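You operate a simulated robot arm through the tools that you are given. There is no shell and no other tool. Be economical: measure what you need, move in short steps, check, and stop when the job is done.

You run a simulated two-armed robot. Do the job below in one go: nothing can be reset, and whatever is moved stays where it is left.

## Task
Take the dark plate from the table end by the waste box and leave it on the top of stand five. Take the small wheel from the top of stand five and put it on the top shelf of the cooling rack. Fetch the tape from the second shelf from the bottom of the stock rack and set it on the middle shelf of the oil rack. Put the rag from the middle shelf of the oil rack on the upper shelf of the oil rack. Turn the press five force dial to 20 tonnes. Put one of the brown blocks from the top of table five on the top of stand five. Put the card marked "B 425" in the green tray. Do these in any order. Set down upright: brown block.

Only the result counts: the job must be done as asked and must still hold three seconds after the hand-in. Knocking over, shifting, dropping, spilling or breaking anything else fails it.

## Robot
Two 7-joint arms with two-finger parallel grippers on one trunk, on a base that drives. Base frame: it is fixed to the floor where the robot stands at the start and does not move with it; the origin is under the middle of the robot, x ahead of it, y to its left, z up. Units: mm, degrees, N and s.
The left shoulder is at the start at [50, 177, 1079], the right one opposite. With the tool pointing down near the work surface each hand reaches from about 100 to 680 mm from the robot's upright axis, wherever it stands, measured 20 degrees to its own side. Places, roughly: brown block [1750, 500, 1000]; dark plate (10x10x3 cm) [700, 200, 900]; green tray [1000, 750, 750]; middle shelf of the oil rack [-900, 1700, 700]; press five force dial [2000, 2000, 1300]; rag (8x11x4 cm) [-800, 1900, 800]; small wheel [500, -500, 750]; tape (10x10x5 cm) [-800, -700, 800]; top of stand five [700, -500, 700]; top shelf of the cooling rack [1100, -3900, 1000]; upper shelf of the oil rack (81x16 cm) [-940, 1680, 1260]. Payload 3.43 kg a hand.
The TCP of each hand is the grasp point between the finger pads, 34 mm short of the fingertips. In the tool frame z runs along the fingers and y along their closing line. The gripper opens to 128 mm. The fingers are 24 mm wide and 12 mm thick; the gripper's body (48 by 130 mm) begins 96 mm behind the TCP.
Orientation is that of the tool frame in the base frame, as [roll, pitch, yaw] about the fixed x, y, z axes, in that order (R = Rz(yaw) Ry(pitch) Rx(roll)). With the fingers straight down and closing along the base's y, the tool's x points along the base's -x, its y along +y and its z along -z.

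## Interface
- The arms move only by the tool send_rows. It takes "left_series", "right_series" or both (then of equal length, played together; a hand with none holds still); each is a list of rows, each an object of numbers (a shift or turn left out is 0, a gripper value left out holds the last): "dx", "dy", "dz": the shift along the tool's x, y, z in cm; "wx", "wy", "wz": the turn, a rotation vector about the tool's x, y, z in degrees; "hand": the gripper command, from -1 (shut) to 1 (fully open), values between in proportion. In form: [{"dx": .., "dy": .., "dz": .., "wx": .., "wy": .., "wz": .., "hand": ..}, ...]. A call has 1 to 12 rows; each row is the pose to reach, as a shift and turn from the pose commanded when the call began, along the tool's axes at that moment. Each row takes 0.2 s and may step no farther than 50 mm and 8.6 degrees from the row before; otherwise, or with a gripper value out of range, the whole call is refused. Where a pose cannot be reached the arm comes as near as it can. A force on the tool above 40 N (or 10 N above the force at the start of the call, whichever is more), or a blocked arm, ends the call early, and 0.2 s more pass. The fingers move at their own pace (about 108 mm/s each) and stop on an object; they squeeze with about 32 N. The grip force told is the motor's: it shows also when the fingers shut on nothing. Time passes only in rows, and 0.2 s behind the last, so rows that repeat a pose let the fingers close. The reply holds the time, the measured pose of the TCP, the force on the tool along the base axes, the opening and the grip force, in the units named above and with some noise, with the torque about the TCP (base axes, N m) and any sound that the robot's microphone picked up, and new pictures: "show" is both (left out), scene, wrist or none (wrist: the cameras of the hands that moved).
- Cameras (640 x 400 px; columns grow to the right, rows downward): "scene" is now at [108.1, -85.6, 1251.1]; the picture's right is [-0.92, -0.40, 0.00], its down [-0.19, 0.44, -0.88] and it looks along [0.35, -0.80, -0.48] (base axes); focal length 214 px, centre (320, 200). "left" rides on the left gripper at [76, 11, -160] in its tool frame; the picture's right is [-0.15, 0.99, 0.00], its down [-0.88, -0.13, -0.46] and it looks along [-0.45, -0.07, 0.89] (tool axes); focal length 234 px, centre (320, 200). "right" rides on the right gripper at [76, -11, -160] in its tool frame; the picture's right is [0.15, 0.99, 0.00], its down [-0.88, 0.13, -0.46] and it looks along [-0.45, 0.07, 0.89] (tool axes); focal length 234 px, centre (320, 200). There is no depth. A picture from a camera that has moved, and an enlarged one, comes with that camera's place and axes in the base frame and with its lens.
- slide_trunk(by): slides the trunk up (or, below 0, down) by that many mm; the arms and the scene camera ride with it, the base frame stays. It gives what a move gives, with no picture.
- drive_base(legs): drives the robot by 1 to 6 legs, each [ahead, turn to the left] in mm and degrees, along the robot's own axes; the way and the turn of a leg run together, so that a leg with both is an arc; at most 1500 mm and 180 degrees a leg. The arms and the cameras ride along, it lands a little off, and it stops where it bumps. It gives what a move gives, and a new picture of the scene camera.
- turn_head(pan, tilt): turns the head with the scene camera to pan (to the left, within 80 degrees either way) and tilt (down, from -29 to 69), counted from straight ahead of the robot. It gives what a move gives, and a new picture of the scene camera.
- inspect(camera, box): a new picture of the part [left, top, right, bottom] of that camera's present view, enlarged. No time passes.
- sign_off(): hands the job in; it is judged then, once.

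Work in short steps. Places have to be worked out from the pictures, the camera data and where the tool is seen: move nearer, look again, correct. Check each grasp and each placing, and mend what went wrong. You have 196 turns and 260 pictures in all, those below and enlarged ones among them. Open the grippers and draw the arms clear of the work before you hand the job in, unless the task says otherwise; then end with one line.

The tools are called after "Emit:" as name(argument=value, ...) on one line, values as JSON. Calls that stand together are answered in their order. send_rows: Moves the arms, as the interface text tells. Its arguments: {"type":"object","properties":{"left_series":{"type":"array"},"right_series":{"type":"array"},"show":{"type":"string","enum":["both","scene","wrist","none"]}},"required":[]} The other tools are called the same way: slide_trunk (by) slides the trunk up or down; drive_base (legs) drives the base; turn_head (pan, tilt) turns the head that bears the scene camera; inspect (camera, box) takes an enlarged picture of a part of a camera's view; sign_off () hands the job in.

At the start:

```text
time_s: 0.0
left_position: [434.6, -71.7, 1094.8]
left_ee_rot: [-179.9, 0.0, -179.9]
left_force: [0.8, -0.1, 0.7]
left_ft_torque: [0.01, -0.01, 0.01]
left_finger_gap: 128.1
left_finger_force: 0.0
right_position: [354.0, -410.2, 1108.9]
right_ee_rot: [180.0, 0.0, -180.0]
right_force: [-0.3, 0.2, -0.8]
right_ft_torque: [0.01, 0.01, -0.04]
right_finger_gap: 128.1
right_finger_force: 0.2
trunk travel left (down, up): [-250.0, 151.0]
robot x, y, heading: [-3.4, -1.2, -0.0]
head pan, tilt: [-66.3, 28.9]
```

scene: 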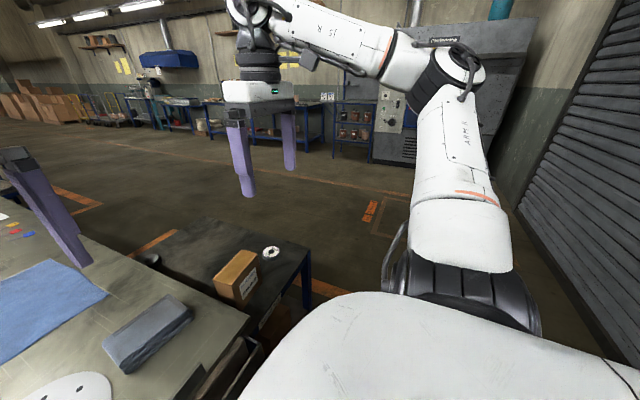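
right: 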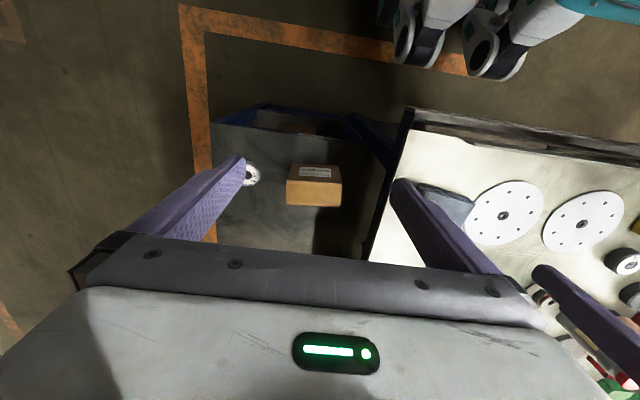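
left: 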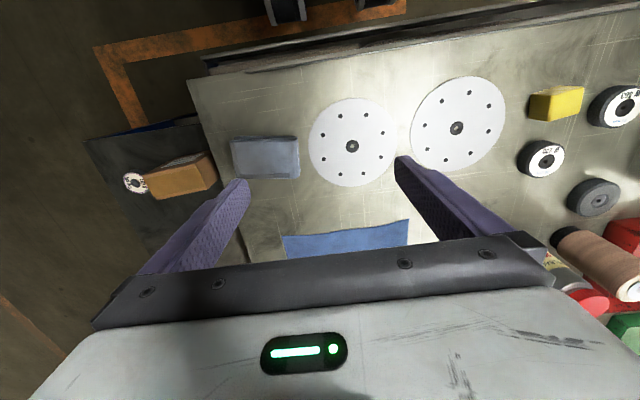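

I start by surveying the surroundings: looking ahead with the head first.

Emit:
turn_head(pan=0, tilt=25)

Emit:
turn_head(pan=75, tilt=15)

Emit:
turn_head(pan=-40, tilt=35)

```text
time_s: 1.4
left_position: [435.5, -71.9, 1096.3]
left_ee_rot: [-180.0, 0.0, -179.8]
left_force: [0.1, -0.4, -0.2]
left_ft_torque: [-0.01, -0.01, -0.01]
left_finger_gap: 128.0
left_finger_force: 0.1
right_position: [352.7, -409.1, 1107.4]
right_ee_rot: [-180.0, 0.0, 180.0]
right_force: [-0.2, -0.3, -0.7]
right_ft_torque: [-0.02, 0.0, -0.03]
right_finger_gap: 127.9
right_finger_force: 0.1
trunk travel left (down, up): [-250.0, 151.0]
robot x, y, heading: [0.2, 3.5, -0.1]
head pan, tilt: [0.0, 25.0]
camera scene: at [163.7, -2.5, 1257.3], right [0.0, -1.0, 0.0], down [-0.42, 0.0, -0.91], along [0.91, 0.0, -0.42], focal length 214 px, centre (320, 200)
```

scene: 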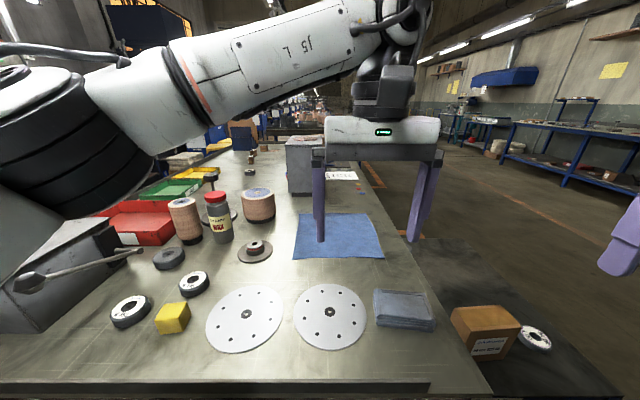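

```text
time_s: 2.8
left_position: [434.0, -71.9, 1095.7]
left_ee_rot: [-180.0, 0.0, -179.9]
left_force: [0.7, 0.1, 0.1]
left_ft_torque: [-0.01, 0.02, -0.01]
left_finger_gap: 127.7
left_finger_force: 0.0
right_position: [353.8, -409.6, 1108.4]
right_ee_rot: [-180.0, 0.1, 179.9]
right_force: [-0.6, 0.0, 0.1]
right_ft_torque: [0.0, 0.03, -0.03]
right_finger_gap: 127.9
right_finger_force: 0.1
trunk travel left (down, up): [-250.0, 151.0]
robot x, y, heading: [-1.0, 0.9, 0.1]
head pan, tilt: [75.0, 15.0]
camera scene: at [95.8, 87.8, 1273.5], right [0.97, -0.26, 0.0], down [-0.07, -0.25, -0.97], along [0.25, 0.93, -0.26], focal length 214 px, centre (320, 200)
```

scene: 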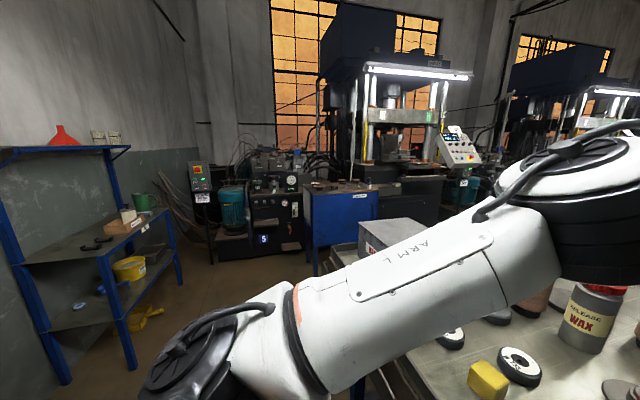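

```text
time_s: 4.8
left_position: [435.2, -70.8, 1095.5]
left_ee_rot: [-180.0, 0.0, -179.8]
left_force: [0.0, 0.9, 0.2]
left_ft_torque: [0.01, 0.0, 0.0]
left_finger_gap: 128.2
left_finger_force: 0.0
right_position: [354.2, -409.3, 1107.6]
right_ee_rot: [-180.0, 0.0, 180.0]
right_force: [-0.2, -0.2, -0.3]
right_ft_torque: [0.02, -0.02, -0.02]
right_finger_gap: 128.0
right_finger_force: 0.2
trunk travel left (down, up): [-250.0, 151.0]
robot x, y, heading: [1.3, -0.3, -0.1]
head pan, tilt: [-40.0, 35.0]
camera scene: at [139.1, -59.0, 1241.5], right [-0.64, -0.77, 0.0], down [-0.44, 0.37, -0.82], along [0.63, -0.53, -0.57], focal length 214 px, centre (320, 200)
```

scene: 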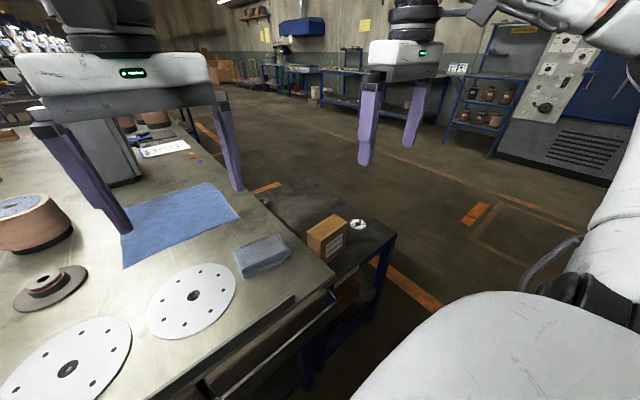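

The table is in front. I zoom in on table objects to identify the dark plate and card.

Emit:
inspect(camera="scene", box=[120, 100, 420, 290])

Emit:
inspect(camera="left", box=[100, 50, 420, 250])

Emit:
turn_head(pan=20, tilt=25)

```text
2.11 times, centred on (270, 195) of scene
camera zoom: at [139.1, -59.0, 1241.5], right [-0.64, -0.77, 0.0], down [-0.44, 0.37, -0.82], along [0.63, -0.53, -0.57], focal length 452 px, centre (425, 210)
```

zoom: 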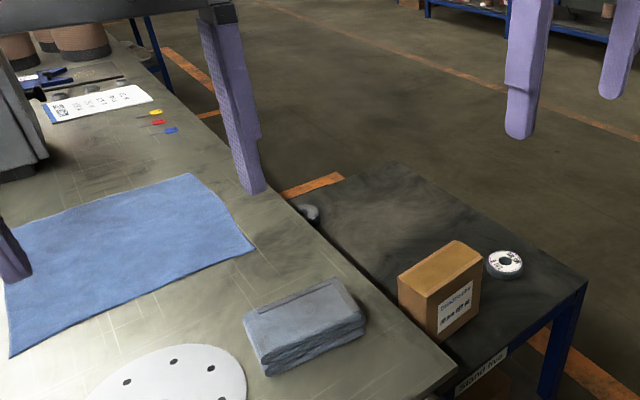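

```text
2.00 times, centred on (260, 150) of left
camera zoom: at [359.2, -60.8, 1254.9], right [0.14, 0.99, 0.0], down [0.88, -0.13, 0.46], along [0.45, -0.07, -0.89], focal length 468 px, centre (440, 300)
```

zoom: 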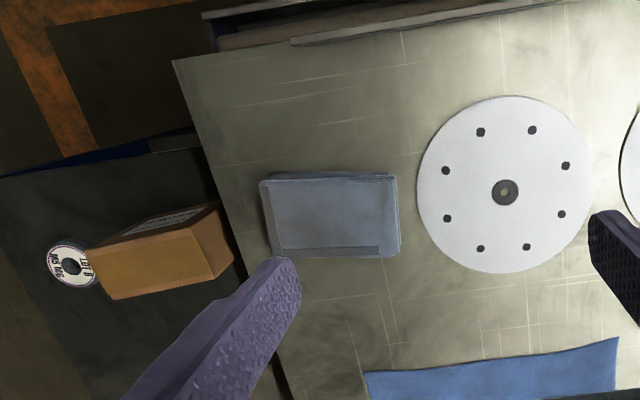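

```text
time_s: 6.1
left_position: [434.5, -69.5, 1094.0]
left_ee_rot: [179.9, 0.1, -179.9]
left_force: [-0.5, 0.1, 0.0]
left_ft_torque: [0.02, 0.0, 0.01]
left_finger_gap: 127.9
left_finger_force: 0.0
right_position: [353.7, -409.6, 1107.6]
right_ee_rot: [180.0, 0.0, -180.0]
right_force: [-0.2, -0.1, -0.1]
right_ft_torque: [0.01, 0.03, -0.01]
right_finger_gap: 128.1
right_finger_force: 0.0
trunk travel left (down, up): [-250.0, 151.0]
robot x, y, heading: [0.9, -1.0, -0.2]
head pan, tilt: [20.0, 25.0]
camera scene: at [158.2, 29.0, 1257.3], right [0.34, -0.94, 0.0], down [-0.4, -0.14, -0.91], along [0.85, 0.31, -0.42], focal length 214 px, centre (320, 200)
```

scene: 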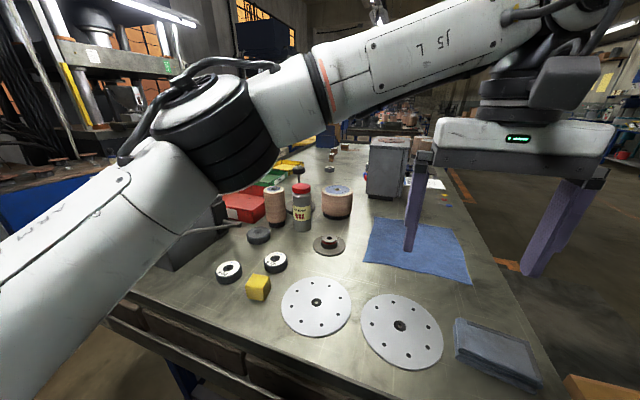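

The grey item is a folded cloth; the dark disc with hub near (620,175) may be the plate. I zoom to check.

Emit:
inspect(camera="scene", box=[200, 140, 460, 310])

Emit:
inspect(camera="scene", box=[240, 120, 400, 220])

Emit:
inspect(camera="left", box=[400, 50, 640, 350])

```text
2.35 times, centred on (330, 225) of scene
camera zoom: at [158.2, 29.0, 1257.3], right [0.34, -0.94, 0.0], down [-0.4, -0.14, -0.91], along [0.85, 0.31, -0.42], focal length 505 px, centre (296, 141)
```

zoom: 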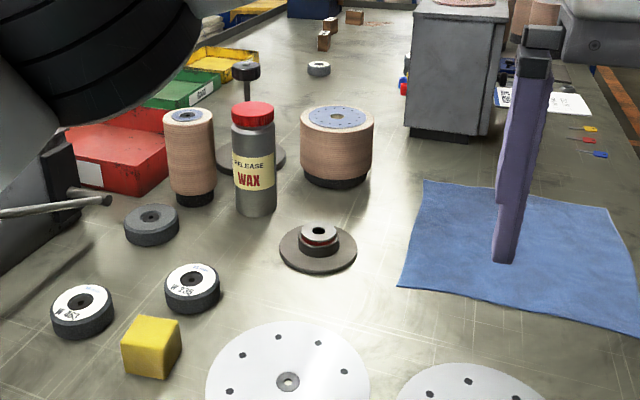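

```text
4.00 times, centred on (320, 170) of scene
camera zoom: at [158.2, 29.0, 1257.3], right [0.34, -0.94, 0.0], down [-0.4, -0.14, -0.91], along [0.85, 0.31, -0.42], focal length 858 px, centre (320, 320)
```

zoom: 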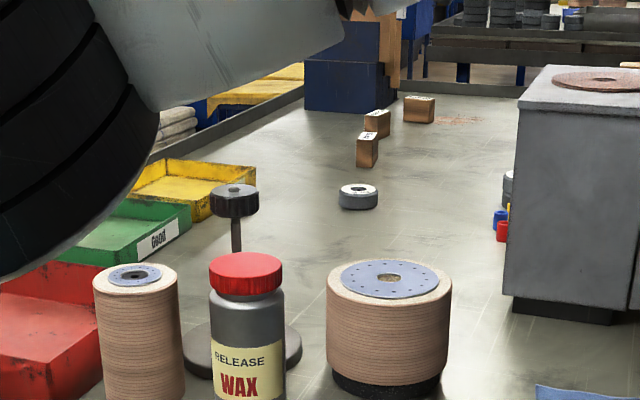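

```text
1.33 times, centred on (520, 200) of left
camera zoom: at [359.2, -60.8, 1254.9], right [0.14, 0.99, 0.0], down [0.88, -0.13, 0.46], along [0.45, -0.07, -0.89], focal length 312 px, centre (53, 200)
```

zoom: 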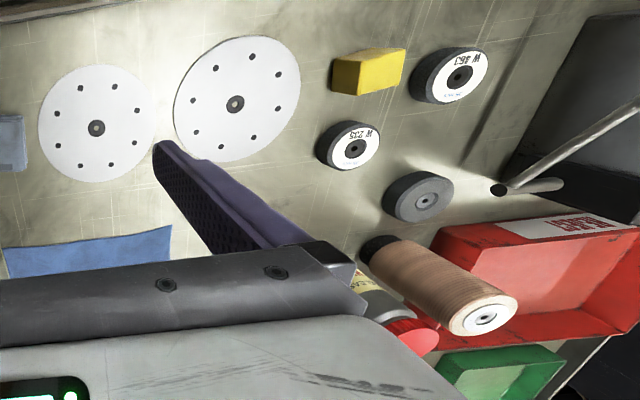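

Brown blocks are at the far end; the disc with hub matches the dark plate. Now I look for the card.

Emit:
inspect(camera="scene", box=[350, 140, 510, 240])

Emit:
turn_head(pan=-20, tilt=20)

Emit:
turn_head(pan=-80, tilt=15)

```text
4.00 times, centred on (430, 190) of scene
camera zoom: at [158.2, 29.0, 1257.3], right [0.34, -0.94, 0.0], down [-0.4, -0.14, -0.91], along [0.85, 0.31, -0.42], focal length 858 px, centre (-120, 240)
```

zoom: 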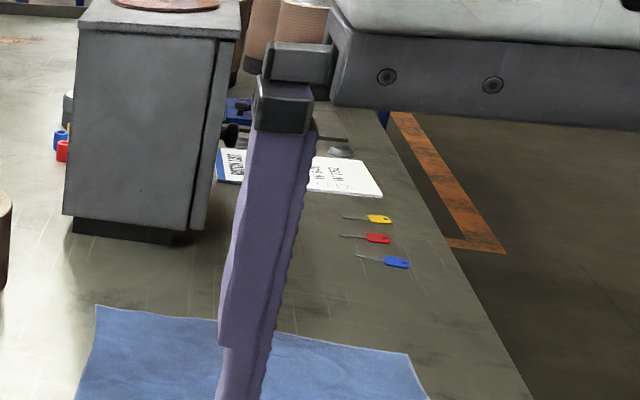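

```text
time_s: 7.2
left_position: [434.4, -72.4, 1094.3]
left_ee_rot: [-180.0, 0.0, 180.0]
left_force: [0.2, -0.5, 0.5]
left_ft_torque: [-0.01, 0.03, -0.02]
left_finger_gap: 128.0
left_finger_force: 0.1
right_position: [352.7, -409.7, 1107.5]
right_ee_rot: [180.0, 0.0, -180.0]
right_force: [0.6, -0.3, -0.6]
right_ft_torque: [0.01, 0.01, -0.02]
right_finger_gap: 128.0
right_finger_force: 0.1
trunk travel left (down, up): [-250.0, 151.0]
robot x, y, heading: [-0.9, 1.6, -0.2]
head pan, tilt: [-20.0, 20.0]
camera scene: at [159.1, -34.2, 1265.4], right [-0.34, -0.94, 0.0], down [-0.32, 0.12, -0.94], along [0.88, -0.32, -0.34], focal length 214 px, centre (320, 200)
```

scene: 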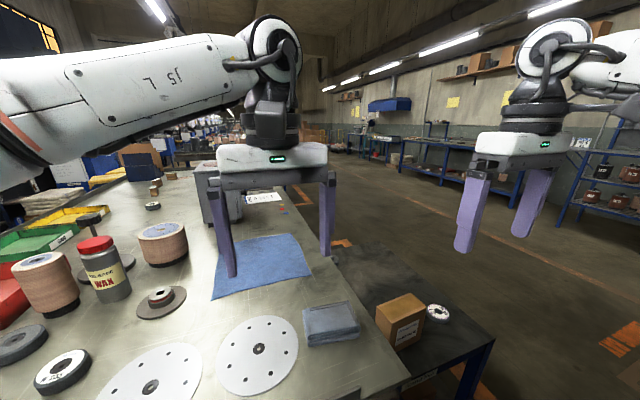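

```text
time_s: 8.4
left_position: [434.0, -71.3, 1095.3]
left_ee_rot: [-180.0, 0.0, -180.0]
left_force: [0.3, -1.2, 0.2]
left_ft_torque: [0.01, -0.05, -0.04]
left_finger_gap: 127.9
left_finger_force: 0.0
right_position: [353.8, -409.8, 1108.8]
right_ee_rot: [180.0, 0.0, -180.0]
right_force: [0.2, 0.5, -0.2]
right_ft_torque: [-0.04, 0.01, 0.0]
right_finger_gap: 128.0
right_finger_force: 0.0
trunk travel left (down, up): [-250.0, 151.0]
robot x, y, heading: [2.2, -0.4, -0.0]
head pan, tilt: [-80.0, 15.0]
camera scene: at [87.9, -94.4, 1273.5], right [-0.98, -0.17, 0.0], down [-0.05, 0.25, -0.97], along [0.17, -0.95, -0.26], focal length 214 px, centre (320, 200)
```

scene: 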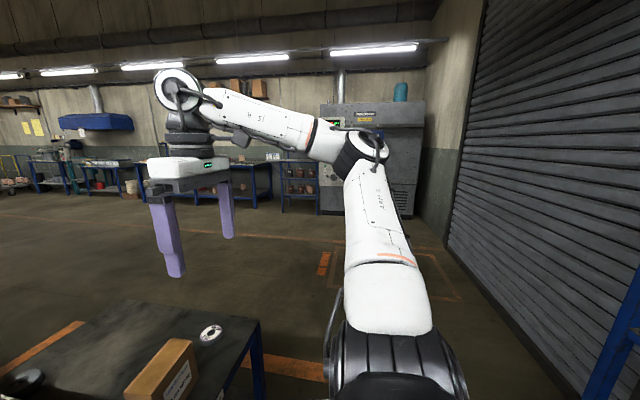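

I take the plate's hub to be near (654,181). I move the left hand above it, keeping height, and look.

Emit:
send_rows(left_series=[{"dx": -3, "dy": 3.5}, {"dx": -6, "dy": 7}, {"dx": -9, "dy": 10.5}, {"dx": -12, "dy": 14}, {"dx": -15, "dy": 17.5}, {"dx": -17.5, "dy": 21}, {"dx": -19, "dy": 25}, {"dx": -20, "dy": 25, "dz": 4}, {"dx": -20, "dy": 25, "dz": 8}], show="wrist")

Emit:
turn_head(pan=10, tilt=30)

```text
time_s: 10.4
left_position: [634.7, 179.5, 1010.8]
left_ee_rot: [179.9, 0.0, -179.9]
left_force: [-0.2, 0.0, -0.1]
left_ft_torque: [0.01, -0.01, 0.0]
left_finger_gap: 128.0
left_finger_force: 0.1
left hand out of reach, approached as far as the arm can: row 6, 7, 8
right_position: [354.9, -408.6, 1108.7]
right_ee_rot: [180.0, 0.0, -179.9]
right_force: [0.1, 0.4, 0.2]
right_ft_torque: [-0.03, 0.01, -0.01]
right_finger_gap: 127.8
right_finger_force: 0.1
trunk travel left (down, up): [-250.0, 151.0]
robot x, y, heading: [5.3, -2.7, -0.2]
head pan, tilt: [-80.0, 15.0]
camera left: at [559.6, 190.7, 1171.0], right [0.14, 0.99, 0.0], down [0.88, -0.13, 0.46], along [0.45, -0.07, -0.89], focal length 234 px, centre (320, 200)
```

left: 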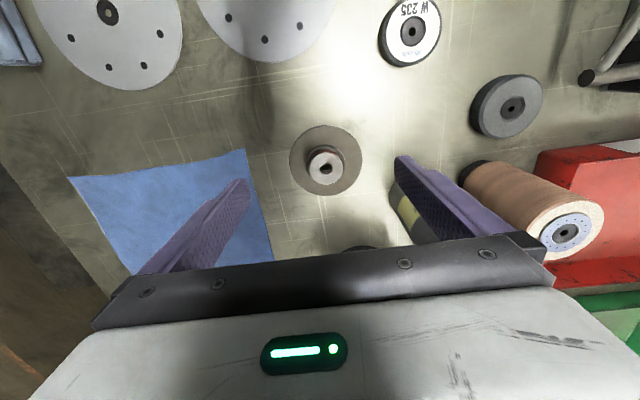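

```text
time_s: 12.1
left_position: [634.1, 179.7, 1012.9]
left_ee_rot: [-180.0, 0.1, -179.8]
left_force: [-0.1, 0.4, 0.0]
left_ft_torque: [-0.01, -0.04, 0.02]
left_finger_gap: 127.8
left_finger_force: 0.1
right_position: [352.6, -408.8, 1107.5]
right_ee_rot: [180.0, 0.0, 180.0]
right_force: [-0.7, 0.6, 0.7]
right_ft_torque: [-0.01, 0.01, 0.0]
right_finger_gap: 128.2
right_finger_force: 0.1
trunk travel left (down, up): [-250.0, 151.0]
robot x, y, heading: [-1.5, -0.9, 0.2]
head pan, tilt: [10.0, 30.0]
camera scene: at [160.7, 13.2, 1249.3], right [0.17, -0.98, 0.0], down [-0.49, -0.09, -0.87], along [0.85, 0.15, -0.5], focal length 214 px, centre (320, 200)
```

scene: 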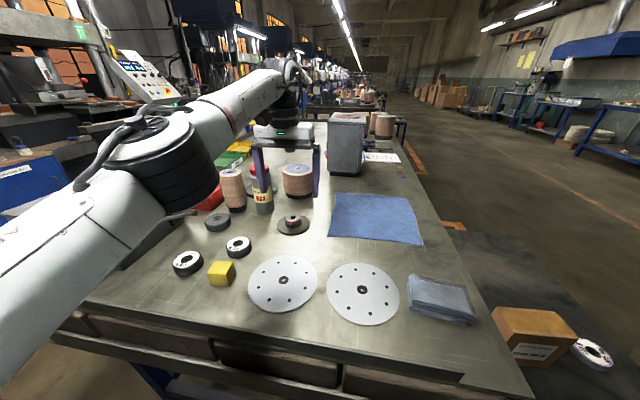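

Hub judged at (651,184), top ~z 893. I descend over it with gap ~80 mm to just above the disc.

Emit:
send_rows(left_series=[{"dx": -0.8, "dy": 0.2, "dz": 2.5, "hand": 0.25}, {"dx": -1.7, "dy": 0.4, "dz": 5}, {"dx": -1.7, "dy": 0.4, "dz": 7.5}, {"dx": -1.7, "dy": 0.4, "dz": 9}, {"dx": -1.7, "dy": 0.4, "dz": 9}], show="wrist")

Emit:
inspect(camera="scene", box=[230, 130, 350, 250])

```text
time_s: 13.3
left_position: [651.6, 184.9, 923.5]
left_ee_rot: [180.0, 0.0, -179.8]
left_force: [-0.7, 0.6, 0.6]
left_ft_torque: [0.02, -0.07, 0.02]
left_finger_gap: 79.9
left_finger_force: 0.0
left hand out of reach, approached as far as the arm can: row 1, 2
right_position: [353.7, -410.1, 1108.2]
right_ee_rot: [-180.0, 0.0, -180.0]
right_force: [-0.3, 0.4, 0.4]
right_ft_torque: [-0.01, -0.05, -0.02]
right_finger_gap: 128.0
right_finger_force: 0.1
trunk travel left (down, up): [-250.0, 151.0]
robot x, y, heading: [3.3, -1.0, -0.1]
head pan, tilt: [10.0, 30.0]
camera left: at [577.0, 194.2, 1083.7], right [0.14, 0.99, 0.0], down [0.88, -0.13, 0.46], along [0.45, -0.07, -0.89], focal length 234 px, centre (320, 200)
```

left: 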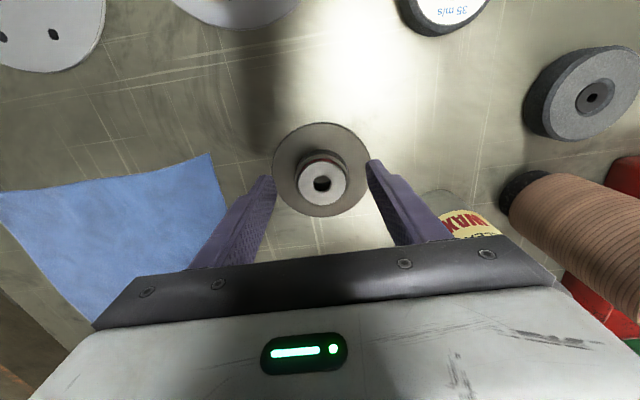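

```text
3.33 times, centred on (290, 190) of scene
camera zoom: at [160.6, 13.2, 1249.3], right [0.17, -0.98, 0.0], down [-0.49, -0.09, -0.87], along [0.85, 0.15, -0.5], focal length 715 px, centre (420, 233)
```

zoom: 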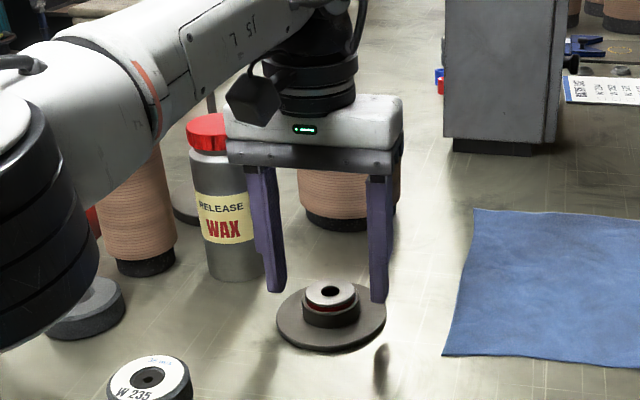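

Hub seems at (660,184) with top ~884 and disc top ~863. I lower 2 cm, shift 0.8 cm ahead, and close.

Emit:
send_rows(left_series=[{"dx": -0.8, "dz": 1}, {"dx": -0.8, "dz": 2.1}, {"dx": -0.8, "dz": 2.1, "hand": -1}, {"dx": -0.8, "dz": 2.1}, {"dx": -0.8, "dz": 2.1}], show="wrist")

Emit:
inspect(camera="scene", box=[230, 130, 350, 250])

```text
time_s: 14.5
left_position: [655.2, 184.2, 904.0]
left_ee_rot: [-180.0, -0.2, -179.8]
left_force: [-0.7, -0.2, 0.4]
left_ft_torque: [0.0, -0.03, -0.01]
left_finger_gap: 51.6
left_finger_force: 31.9
left hand out of reach, approached as far as the arm can: row 1, 2, 3, 4, 5
right_position: [353.6, -410.0, 1107.9]
right_ee_rot: [180.0, 0.0, -180.0]
right_force: [0.1, -0.7, 0.0]
right_ft_torque: [0.0, -0.01, 0.04]
right_finger_gap: 128.2
right_finger_force: 0.1
trunk travel left (down, up): [-250.0, 151.0]
robot x, y, heading: [1.3, 2.0, -0.2]
head pan, tilt: [10.0, 30.0]
camera left: at [579.9, 195.1, 1063.5], right [0.14, 0.99, 0.0], down [0.88, -0.13, 0.45], along [0.45, -0.07, -0.89], focal length 234 px, centre (320, 200)
```

left: 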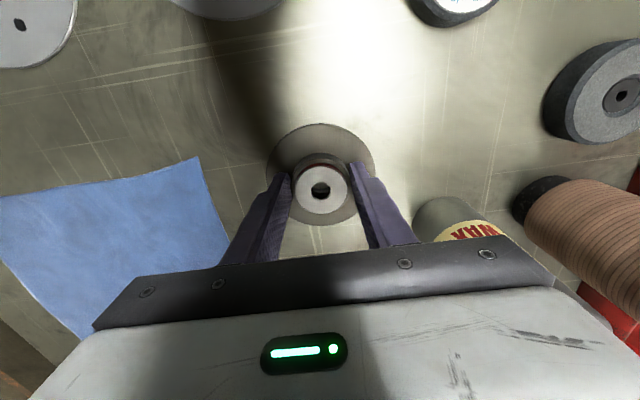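

```text
3.33 times, centred on (290, 190) of scene
camera zoom: at [160.7, 13.4, 1249.3], right [0.17, -0.98, 0.0], down [-0.49, -0.09, -0.87], along [0.85, 0.15, -0.5], focal length 715 px, centre (420, 233)
```

zoom: 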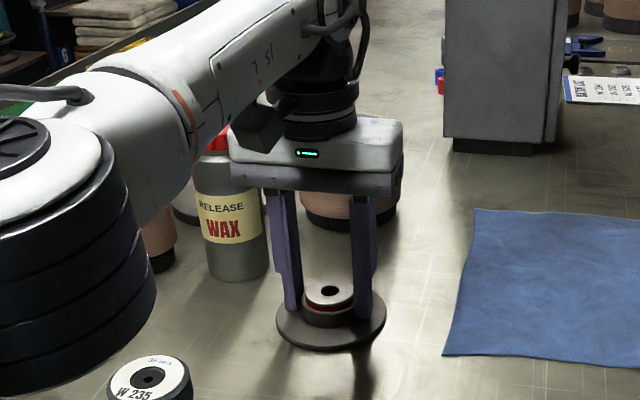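

The hub is gripped (gap 51.6, 32 N). I lift and draw back towards the robot.

Emit:
send_rows(left_series=[{"dz": -2.5}, {"dx": 2, "dz": -6}, {"dx": 5, "dz": -10}, {"dx": 9, "dz": -13}, {"dx": 13, "dy": -3, "dz": -16}, {"dx": 17, "dy": -6, "dz": -16}, {"dx": 21, "dy": -9, "dz": -16}], show="wrist")

Emit:
turn_head(pan=-50, tilt=40)

```text
refused: row 5 steps farther than a row can; nothing moved
```

```text
time_s: 15.8
left_position: [656.3, 184.0, 903.7]
left_ee_rot: [180.0, 0.0, -179.8]
left_force: [-0.8, -0.4, -0.6]
left_ft_torque: [0.09, -0.05, 0.04]
left_finger_gap: 51.6
left_finger_force: 32.4
right_position: [354.5, -409.5, 1107.2]
right_ee_rot: [180.0, 0.0, -180.0]
right_force: [0.4, 0.1, 0.2]
right_ft_torque: [-0.02, 0.03, -0.03]
right_finger_gap: 127.9
right_finger_force: 0.0
trunk travel left (down, up): [-250.0, 151.0]
robot x, y, heading: [1.4, -3.1, -0.2]
head pan, tilt: [-50.0, 40.0]
camera scene: at [126.5, -67.4, 1233.9], right [-0.77, -0.64, 0.0], down [-0.41, 0.49, -0.77], along [0.49, -0.59, -0.64], focal length 214 px, centre (320, 200)
```

scene: 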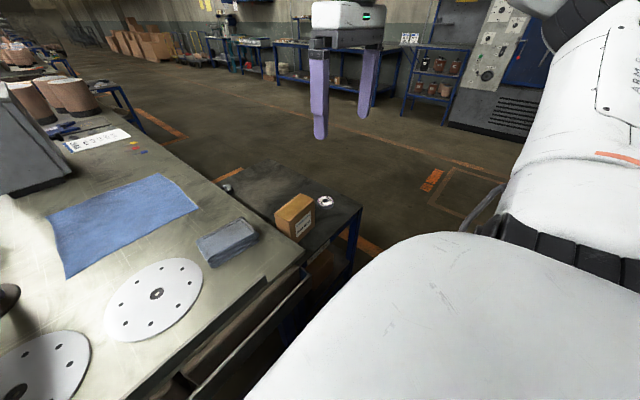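

Same lift in smaller steps.

Emit:
send_rows(left_series=[{"dz": -2.5}, {"dx": 1, "dz": -6}, {"dx": 3, "dz": -10}, {"dx": 6, "dz": -13}, {"dx": 9, "dy": -1, "dz": -16}, {"dx": 13, "dy": -3, "dz": -16}, {"dx": 17, "dy": -5, "dz": -16}, {"dx": 21, "dy": -7, "dz": -16}], show="wrist")

Emit:
inspect(camera="scene", box=[190, 140, 390, 265])

```text
time_s: 17.6
left_position: [446.2, 112.7, 1066.2]
left_ee_rot: [-179.6, -0.3, -179.1]
left_force: [-7.2, -2.8, -7.9]
left_ft_torque: [0.35, -0.51, -0.03]
left_finger_gap: 51.5
left_finger_force: 32.4
left hand out of reach, approached as far as the arm can: row 1, 3, 4, 5, 6
right_position: [352.8, -409.9, 1107.8]
right_ee_rot: [179.8, 0.0, 179.9]
right_force: [-1.5, 0.2, 1.0]
right_ft_torque: [0.01, -0.02, 0.02]
right_finger_gap: 127.9
right_finger_force: 0.0
trunk travel left (down, up): [-250.0, 151.0]
robot x, y, heading: [-0.4, -4.1, -0.1]
head pan, tilt: [-50.0, 40.0]
camera left: at [371.6, 123.2, 1225.9], right [0.13, 0.99, -0.01], down [0.89, -0.11, 0.45], along [0.45, -0.07, -0.89], focal length 234 px, centre (320, 200)
```

left: 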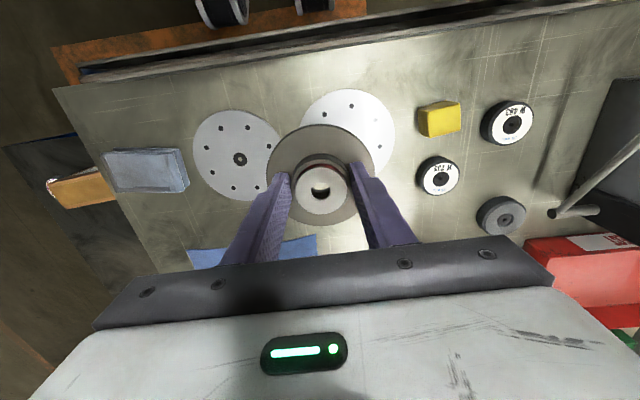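

```text
3.20 times, centred on (290, 202) of scene
camera zoom: at [125.5, -68.9, 1233.9], right [-0.77, -0.64, 0.0], down [-0.41, 0.49, -0.77], along [0.49, -0.59, -0.64], focal length 686 px, centre (416, 192)
```

zoom: 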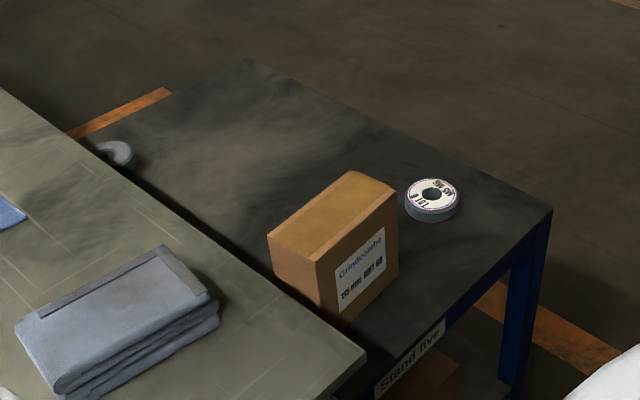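

Plate is held. Stand five's top is about z 680, x 400–980, y −260…−665; small wheel at about (514,−568). I drive round to the aisle side of the stand to work from (600,−1100) facing it.

Emit:
drive_base(legs=[[-150, 0], [0, -90], [1120, 0]])

```text
time_s: 28.1
left_position: [-1.1, -1561.3, 1063.3]
left_ee_rot: [179.9, -0.2, 91.1]
left_force: [-1.3, 0.1, -4.5]
left_ft_torque: [0.02, 0.01, 0.0]
left_finger_gap: 51.5
left_finger_force: 32.3
right_position: [-526.6, -1478.5, 1108.2]
right_ee_rot: [180.0, 0.0, 90.9]
right_force: [0.9, -0.6, -0.2]
right_ft_torque: [0.01, 0.01, -0.02]
right_finger_gap: 128.0
right_finger_force: 0.0
trunk travel left (down, up): [-250.0, 151.0]
robot x, y, heading: [-126.5, -1120.1, -88.9]
head pan, tilt: [-50.0, 40.0]
camera scene: at [-184.9, -1246.8, 1233.9], right [-0.66, 0.76, 0.0], down [0.49, 0.42, -0.77], along [-0.58, -0.5, -0.64], focal length 214 px, centre (320, 200)
```

scene: 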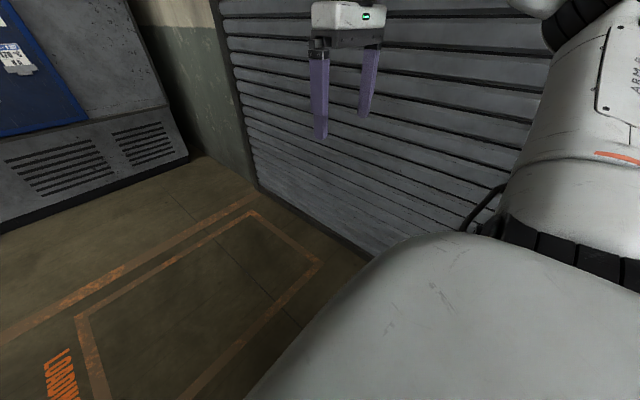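

Drive to (600,−1110) and face the stand.

Emit:
drive_base(legs=[[0, 89], [720, 0], [0, 90]])

Emit:
turn_head(pan=0, tilt=45)

```text
time_s: 39.5
left_position: [491.7, -686.4, 1063.2]
left_ee_rot: [-180.0, -0.1, -91.4]
left_force: [0.3, -0.1, -4.2]
left_ft_torque: [-0.02, 0.03, -0.01]
left_finger_gap: 51.5
left_finger_force: 32.0
right_position: [1012.5, -791.4, 1107.9]
right_ee_rot: [-180.0, 0.0, -91.7]
right_force: [-0.1, -0.6, 0.4]
right_ft_torque: [0.02, 0.0, 0.01]
right_finger_gap: 128.3
right_finger_force: 0.1
trunk travel left (down, up): [-250.0, 151.0]
robot x, y, heading: [593.9, -1137.4, 88.5]
head pan, tilt: [-50.0, 40.0]
camera scene: at [664.0, -1014.3, 1233.9], right [0.62, -0.78, 0.0], down [-0.5, -0.4, -0.77], along [0.6, 0.48, -0.64], focal length 214 px, centre (320, 200)
```

scene: 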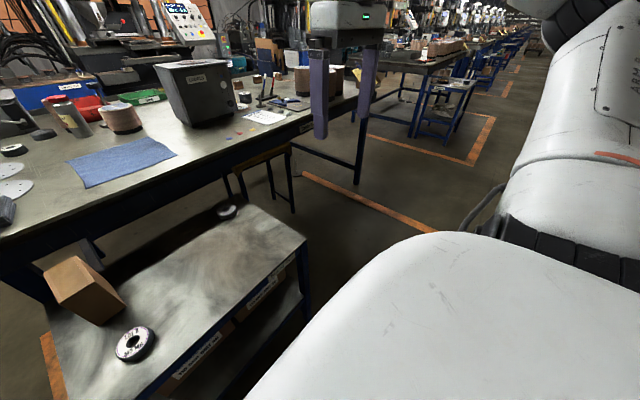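

```text
time_s: 40.7
left_position: [491.0, -688.0, 1063.6]
left_ee_rot: [180.0, -0.1, -91.5]
left_force: [-0.3, 0.4, -3.7]
left_ft_torque: [-0.01, 0.0, -0.01]
left_finger_gap: 51.3
left_finger_force: 32.3
right_position: [1012.7, -792.6, 1108.3]
right_ee_rot: [-179.9, 0.0, -91.4]
right_force: [0.0, -0.6, -0.1]
right_ft_torque: [0.01, 0.0, 0.01]
right_finger_gap: 127.9
right_finger_force: 0.0
trunk travel left (down, up): [-250.0, 151.0]
robot x, y, heading: [592.4, -1134.3, 88.6]
head pan, tilt: [0.0, 45.0]
camera scene: at [599.8, -986.0, 1226.6], right [1.0, -0.03, 0.0], down [-0.02, -0.71, -0.71], along [0.02, 0.71, -0.71], focal length 214 px, centre (320, 200)
```

scene: 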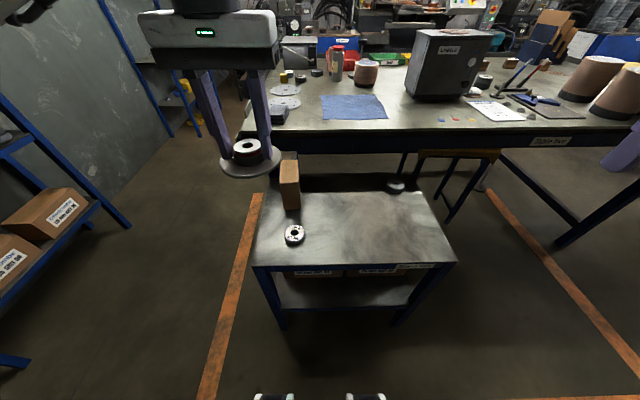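

Good view. I move the plate over stand spot (680,−580) at height, then lower to about z 780.

Emit:
send_rows(left_series=[{"dx": -2, "dy": -4}, {"dx": -4, "dy": -8}, {"dx": -6, "dy": -12}, {"dx": -8.5, "dy": -15.5}, {"dx": -11.2, "dy": -18.6}, {"dx": -11.2, "dy": -18.6, "dz": 5}, {"dx": -11.2, "dy": -18.6, "dz": 10}, {"dx": -11.2, "dy": -18.6, "dz": 15}, {"dx": -11.2, "dy": -18.6, "dz": 20}, {"dx": -11.2, "dy": -18.6, "dz": 25}, {"dx": -11.2, "dy": -18.6, "dz": 28}], show="both")

```text
time_s: 43.1
left_position: [682.1, -581.9, 781.1]
left_ee_rot: [179.9, -0.1, -91.4]
left_force: [0.2, 0.3, -4.1]
left_ft_torque: [-0.04, 0.0, 0.02]
left_finger_gap: 51.3
left_finger_force: 32.0
left hand out of reach, approached as far as the arm can: row 5, 6
right_position: [1012.9, -791.4, 1107.3]
right_ee_rot: [-180.0, 0.0, -91.4]
right_force: [-0.2, 0.5, 1.0]
right_ft_torque: [0.04, 0.01, -0.01]
right_finger_gap: 128.2
right_finger_force: 0.0
trunk travel left (down, up): [-250.0, 151.0]
robot x, y, heading: [595.4, -1135.7, 88.8]
head pan, tilt: [0.0, 45.0]
camera scene: at [600.0, -985.8, 1226.6], right [1.0, -0.03, 0.0], down [-0.02, -0.71, -0.71], along [0.02, 0.71, -0.71], focal length 214 px, centre (320, 200)
camera left: at [669.3, -657.3, 941.5], right [-0.99, 0.17, 0.0], down [0.15, 0.88, 0.45], along [0.08, 0.45, -0.89], focal length 234 px, centre (320, 200)
```

scene: 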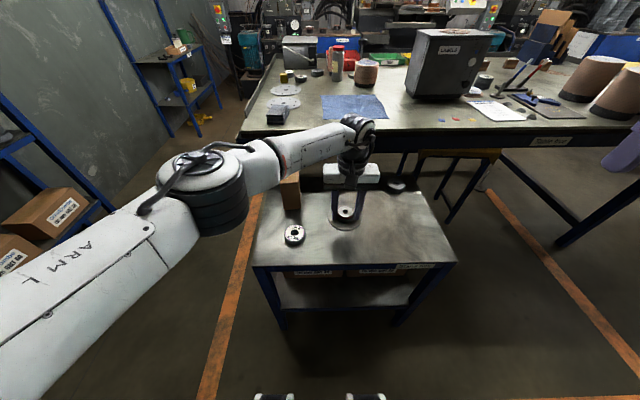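
left: 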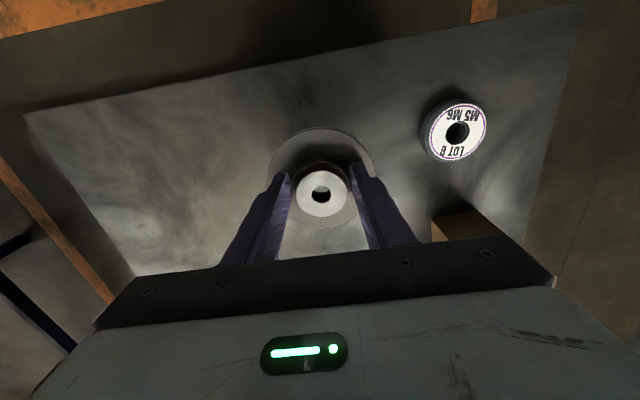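

Plate is over a clear spot. I lower in small increments watching for contact.

Emit:
send_rows(left_series=[{"dz": 2}, {"dz": 3.2}, {"dz": 3.6}, {"dz": 4.0}, {"dz": 4.4}], show="wrist")

Emit:
inspect(camera="scene", box=[270, 140, 430, 260])

```text
time_s: 44.3
left_position: [681.4, -581.0, 738.0]
left_ee_rot: [179.9, -0.1, -91.4]
left_force: [0.0, 0.5, -3.9]
left_ft_torque: [-0.08, 0.04, 0.02]
left_finger_gap: 51.3
left_finger_force: 32.1
right_position: [1012.9, -792.5, 1107.7]
right_ee_rot: [-180.0, 0.0, -91.4]
right_force: [0.1, -0.3, -0.3]
right_ft_torque: [0.01, -0.03, -0.03]
right_finger_gap: 128.0
right_finger_force: 0.1
trunk travel left (down, up): [-250.0, 151.0]
robot x, y, heading: [591.3, -1134.8, 88.7]
head pan, tilt: [0.0, 45.0]
camera left: at [668.2, -656.9, 899.0], right [-0.99, 0.17, 0.0], down [0.15, 0.88, 0.45], along [0.08, 0.45, -0.89], focal length 234 px, centre (320, 200)
```

left: 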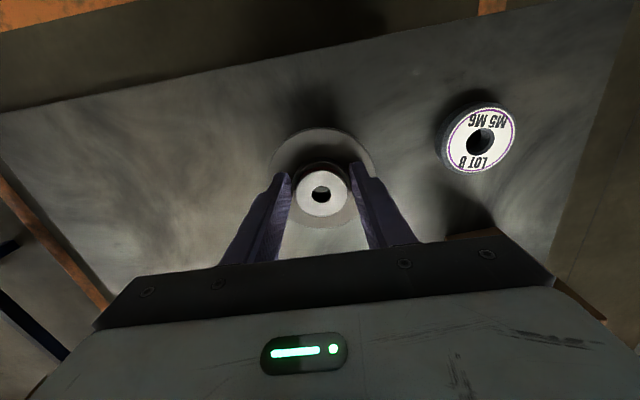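

```text
3.33 times, centred on (350, 200) of scene
camera zoom: at [599.8, -985.9, 1226.6], right [1.0, -0.03, 0.0], down [-0.02, -0.71, -0.71], along [0.02, 0.71, -0.71], focal length 715 px, centre (220, 200)
```

zoom: 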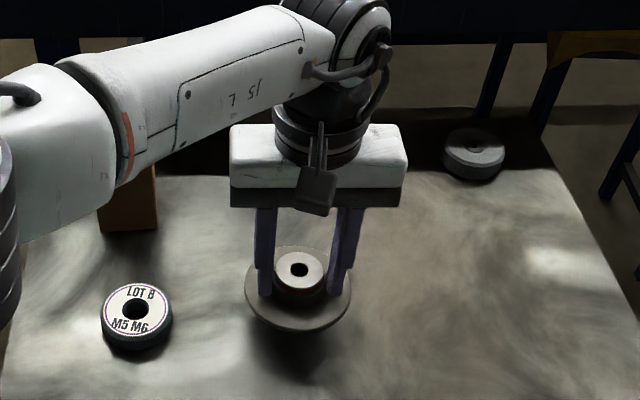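

Still no contact; the stand top looks nearer z 660. I go on lowering finely.

Emit:
send_rows(left_series=[{"dz": 0.8}, {"dz": 1.2}, {"dz": 1.6}, {"dz": 2.0}, {"dz": 2.4}, {"dz": 2.8}, {"dz": 3.2}], show="wrist")

Emit:
inspect(camera="scene", box=[270, 140, 430, 260])

```text
time_s: 46.1
left_position: [640.0, -554.1, 712.0]
left_ee_rot: [179.6, 0.8, -87.4]
left_force: [0.2, -0.6, -4.4]
left_ft_torque: [-0.07, -0.03, -0.03]
left_finger_gap: 51.3
left_finger_force: 32.0
right_position: [1012.3, -792.9, 1107.4]
right_ee_rot: [179.9, -0.2, -91.4]
right_force: [0.2, 0.6, -0.1]
right_ft_torque: [-0.01, 0.0, -0.01]
right_finger_gap: 127.9
right_finger_force: 0.0
trunk travel left (down, up): [-250.0, 151.0]
robot x, y, heading: [595.1, -1133.5, 88.4]
head pan, tilt: [0.0, 45.0]
stopped in row 7 (left hand): the arm was blocked; the commanded pose is now the measured one
camera left: at [634.8, -633.1, 870.7], right [-0.99, 0.1, 0.01], down [0.09, 0.88, 0.47], along [0.04, 0.47, -0.88], focal length 234 px, centre (320, 200)
```

left: 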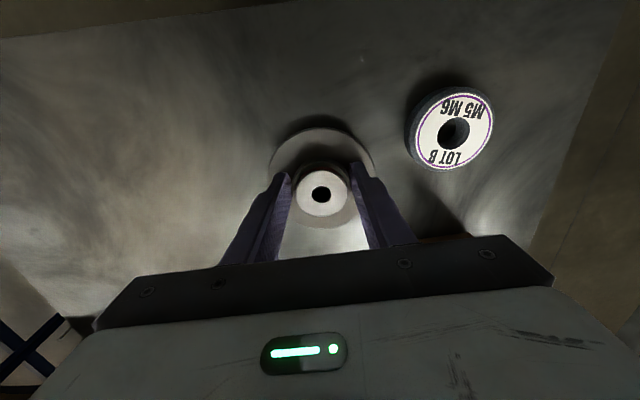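

```text
3.33 times, centred on (350, 200) of scene
camera zoom: at [599.6, -985.8, 1226.6], right [1.0, -0.03, 0.0], down [-0.02, -0.71, -0.71], along [0.02, 0.71, -0.71], focal length 715 px, centre (220, 200)
```

zoom: 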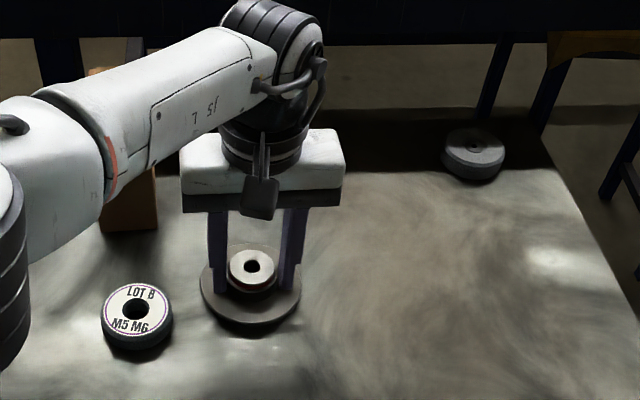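

The arm was blocked and shifted sideways. I look at the full scene to find why.

Emit:
turn_head(pan=15, tilt=45)

```text
time_s: 46.9
left_position: [640.8, -554.1, 711.8]
left_ee_rot: [179.5, 0.7, -87.5]
left_force: [0.1, 0.4, -5.0]
left_ft_torque: [-0.03, 0.02, -0.01]
left_finger_gap: 51.4
left_finger_force: 31.8
right_position: [1012.8, -791.7, 1107.3]
right_ee_rot: [-180.0, 0.0, -91.5]
right_force: [0.8, 0.2, -0.5]
right_ft_torque: [-0.01, -0.04, 0.0]
right_finger_gap: 127.9
right_finger_force: 0.2
trunk travel left (down, up): [-250.0, 151.0]
robot x, y, heading: [595.3, -1138.0, 88.3]
head pan, tilt: [15.0, 45.0]
camera scene: at [578.8, -988.1, 1226.6], right [0.97, 0.23, 0.0], down [0.16, -0.69, -0.71], along [-0.16, 0.69, -0.71], focal length 214 px, centre (320, 200)
```

scene: 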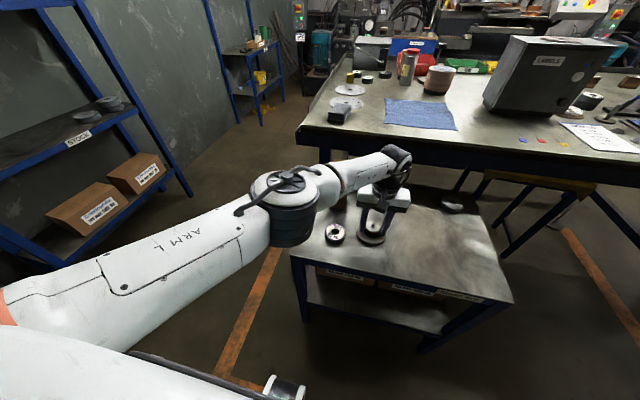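

No obstacle visible, so probably an arm limit at this trunk height. I lift the plate, straighten it, then lower the trunk.

Emit:
send_rows(left_series=[{"dz": -2}, {"dz": -4}, {"dx": 1, "dy": -1.5, "dz": -5, "wz": 2}, {"dx": 3, "dy": -3.9, "dz": -5, "wz": 4}], show="none")

Emit:
slide_trunk(by=-30)

```text
time_s: 47.9
left_position: [686.1, -586.9, 764.9]
left_ee_rot: [179.5, 0.7, -91.8]
left_force: [-0.7, 0.3, -4.6]
left_ft_torque: [-0.06, -0.03, -0.01]
left_finger_gap: 51.6
left_finger_force: 32.5
right_position: [1013.0, -793.1, 1106.3]
right_ee_rot: [179.8, 0.0, -91.6]
right_force: [0.3, 0.4, 0.2]
right_ft_torque: [0.0, 0.0, 0.01]
right_finger_gap: 128.2
right_finger_force: 0.0
trunk travel left (down, up): [-250.0, 151.0]
robot x, y, heading: [593.9, -1131.9, 88.5]
head pan, tilt: [15.0, 45.0]
```

```text
time_s: 48.6
left_position: [685.9, -586.5, 734.8]
left_ee_rot: [179.5, 0.7, -91.7]
left_force: [0.5, -0.7, -4.7]
left_ft_torque: [0.0, -0.03, -0.03]
left_finger_gap: 51.5
left_finger_force: 32.2
right_position: [1012.7, -791.5, 1077.9]
right_ee_rot: [180.0, 0.0, -91.5]
right_force: [-0.1, -1.7, 0.4]
right_ft_torque: [0.02, -0.02, 0.01]
right_finger_gap: 128.0
right_finger_force: 0.0
trunk travel left (down, up): [-220.0, 181.0]
robot x, y, heading: [591.4, -1135.1, 88.4]
head pan, tilt: [15.0, 45.0]
```

I raise the hand 12 cm and lower the trunk another 150 mm.

Emit:
send_rows(left_series=[{"dz": -4}, {"dz": -8}, {"dz": -12}], show="none")

Emit:
slide_trunk(by=-150)

Emit:
send_rows(left_series=[{"dz": -0.5}, {"dz": 0}, {"dz": 0.5}, {"dz": 1}], show="wrist")

```text
time_s: 49.4
left_position: [686.5, -587.6, 854.6]
left_ee_rot: [179.6, 0.7, -91.9]
left_force: [-0.4, 0.5, -5.1]
left_ft_torque: [-0.05, 0.01, 0.06]
left_finger_gap: 51.4
left_finger_force: 32.0
right_position: [1013.2, -792.8, 1077.5]
right_ee_rot: [-179.9, 0.0, -91.4]
right_force: [0.2, 0.1, 0.4]
right_ft_torque: [0.01, 0.01, 0.03]
right_finger_gap: 128.1
right_finger_force: 0.0
trunk travel left (down, up): [-220.0, 181.0]
robot x, y, heading: [595.4, -1138.0, 88.6]
head pan, tilt: [15.0, 45.0]
```

```text
time_s: 51.2
left_position: [685.8, -585.9, 704.7]
left_ee_rot: [179.5, 0.9, -91.5]
left_force: [-0.8, 0.3, -0.8]
left_ft_torque: [-0.17, -0.06, 0.01]
left_finger_gap: 51.4
left_finger_force: 31.5
right_position: [1013.4, -792.9, 926.9]
right_ee_rot: [-180.0, 0.0, -91.5]
right_force: [-0.5, -0.4, -0.8]
right_ft_torque: [0.03, -0.01, -0.02]
right_finger_gap: 127.9
right_finger_force: 0.0
trunk travel left (down, up): [-70.0, 331.0]
robot x, y, heading: [593.9, -1132.8, 88.4]
head pan, tilt: [15.0, 45.0]
```

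```text
time_s: 52.2
left_position: [687.4, -587.1, 699.9]
left_ee_rot: [179.8, 1.4, -91.8]
left_force: [-4.0, -2.5, 35.0]
left_ft_torque: [-0.21, -0.41, 0.09]
left_finger_gap: 51.7
left_finger_force: 32.2
right_position: [1012.4, -795.3, 929.3]
right_ee_rot: [180.0, 0.3, -91.5]
right_force: [0.2, 0.6, -0.1]
right_ft_torque: [-0.02, -0.02, 0.04]
right_finger_gap: 127.9
right_finger_force: 0.1
trunk travel left (down, up): [-70.0, 331.0]
robot x, y, heading: [596.6, -1136.0, 88.3]
head pan, tilt: [15.0, 45.0]
camera left: at [674.2, -666.9, 858.5], right [-0.98, 0.17, 0.01], down [0.16, 0.87, 0.47], along [0.08, 0.47, -0.88], focal length 234 px, centre (320, 200)
```

left: 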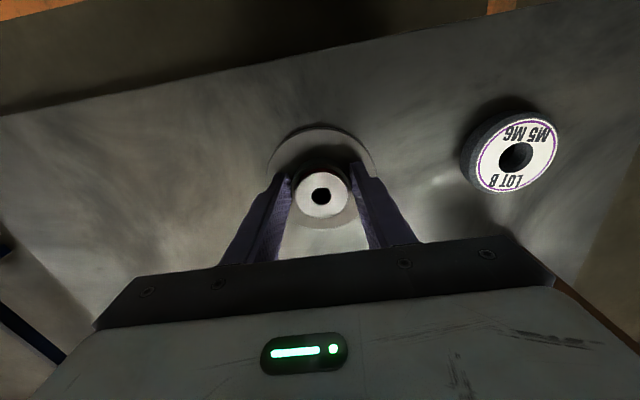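

Contact: the plate rests on the stand (TCP ~703). I back off 3 mm, release, and rise.

Emit:
send_rows(left_series=[{"dz": -0.3}, {"dz": -0.3, "hand": 0.0}, {"dz": -0.3, "hand": 0.2}, {"dz": -0.3}, {"dz": -4}, {"dz": -8}, {"dz": -12}, {"dz": -16}], show="both")

```text
time_s: 54.0
left_position: [658.4, -586.9, 843.9]
left_ee_rot: [179.7, -0.4, -89.7]
left_force: [-0.1, 0.6, -0.7]
left_ft_torque: [0.0, -0.02, -0.01]
left_finger_gap: 76.8
left_finger_force: 0.0
left hand out of reach, approached as far as the arm can: row 8
right_position: [1012.4, -792.6, 927.2]
right_ee_rot: [-180.0, 0.0, -91.7]
right_force: [0.4, -0.4, -0.1]
right_ft_torque: [0.0, 0.0, -0.02]
right_finger_gap: 128.1
right_finger_force: 0.0
trunk travel left (down, up): [-70.0, 331.0]
robot x, y, heading: [593.6, -1138.6, 88.2]
head pan, tilt: [15.0, 45.0]
camera scene: at [578.7, -988.4, 1046.6], right [0.97, 0.23, 0.0], down [0.17, -0.69, -0.71], along [-0.16, 0.69, -0.71], focal length 214 px, centre (320, 200)
camera left: at [649.0, -662.0, 1003.0], right [-0.99, 0.14, 0.0], down [0.13, 0.88, 0.45], along [0.06, 0.45, -0.89], focal length 234 px, centre (320, 200)
```

scene: 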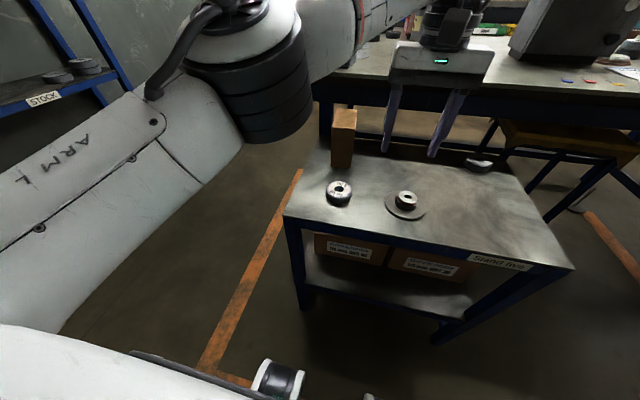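
left: 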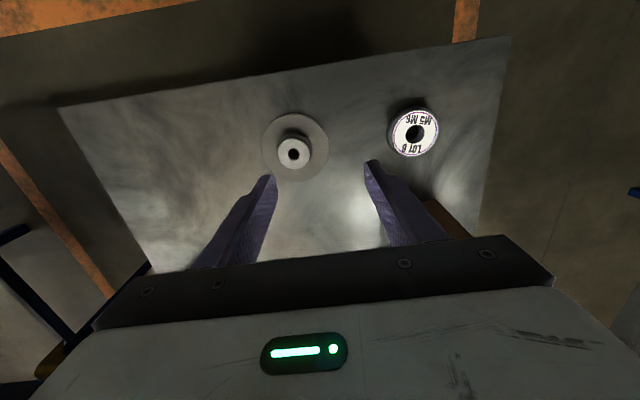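

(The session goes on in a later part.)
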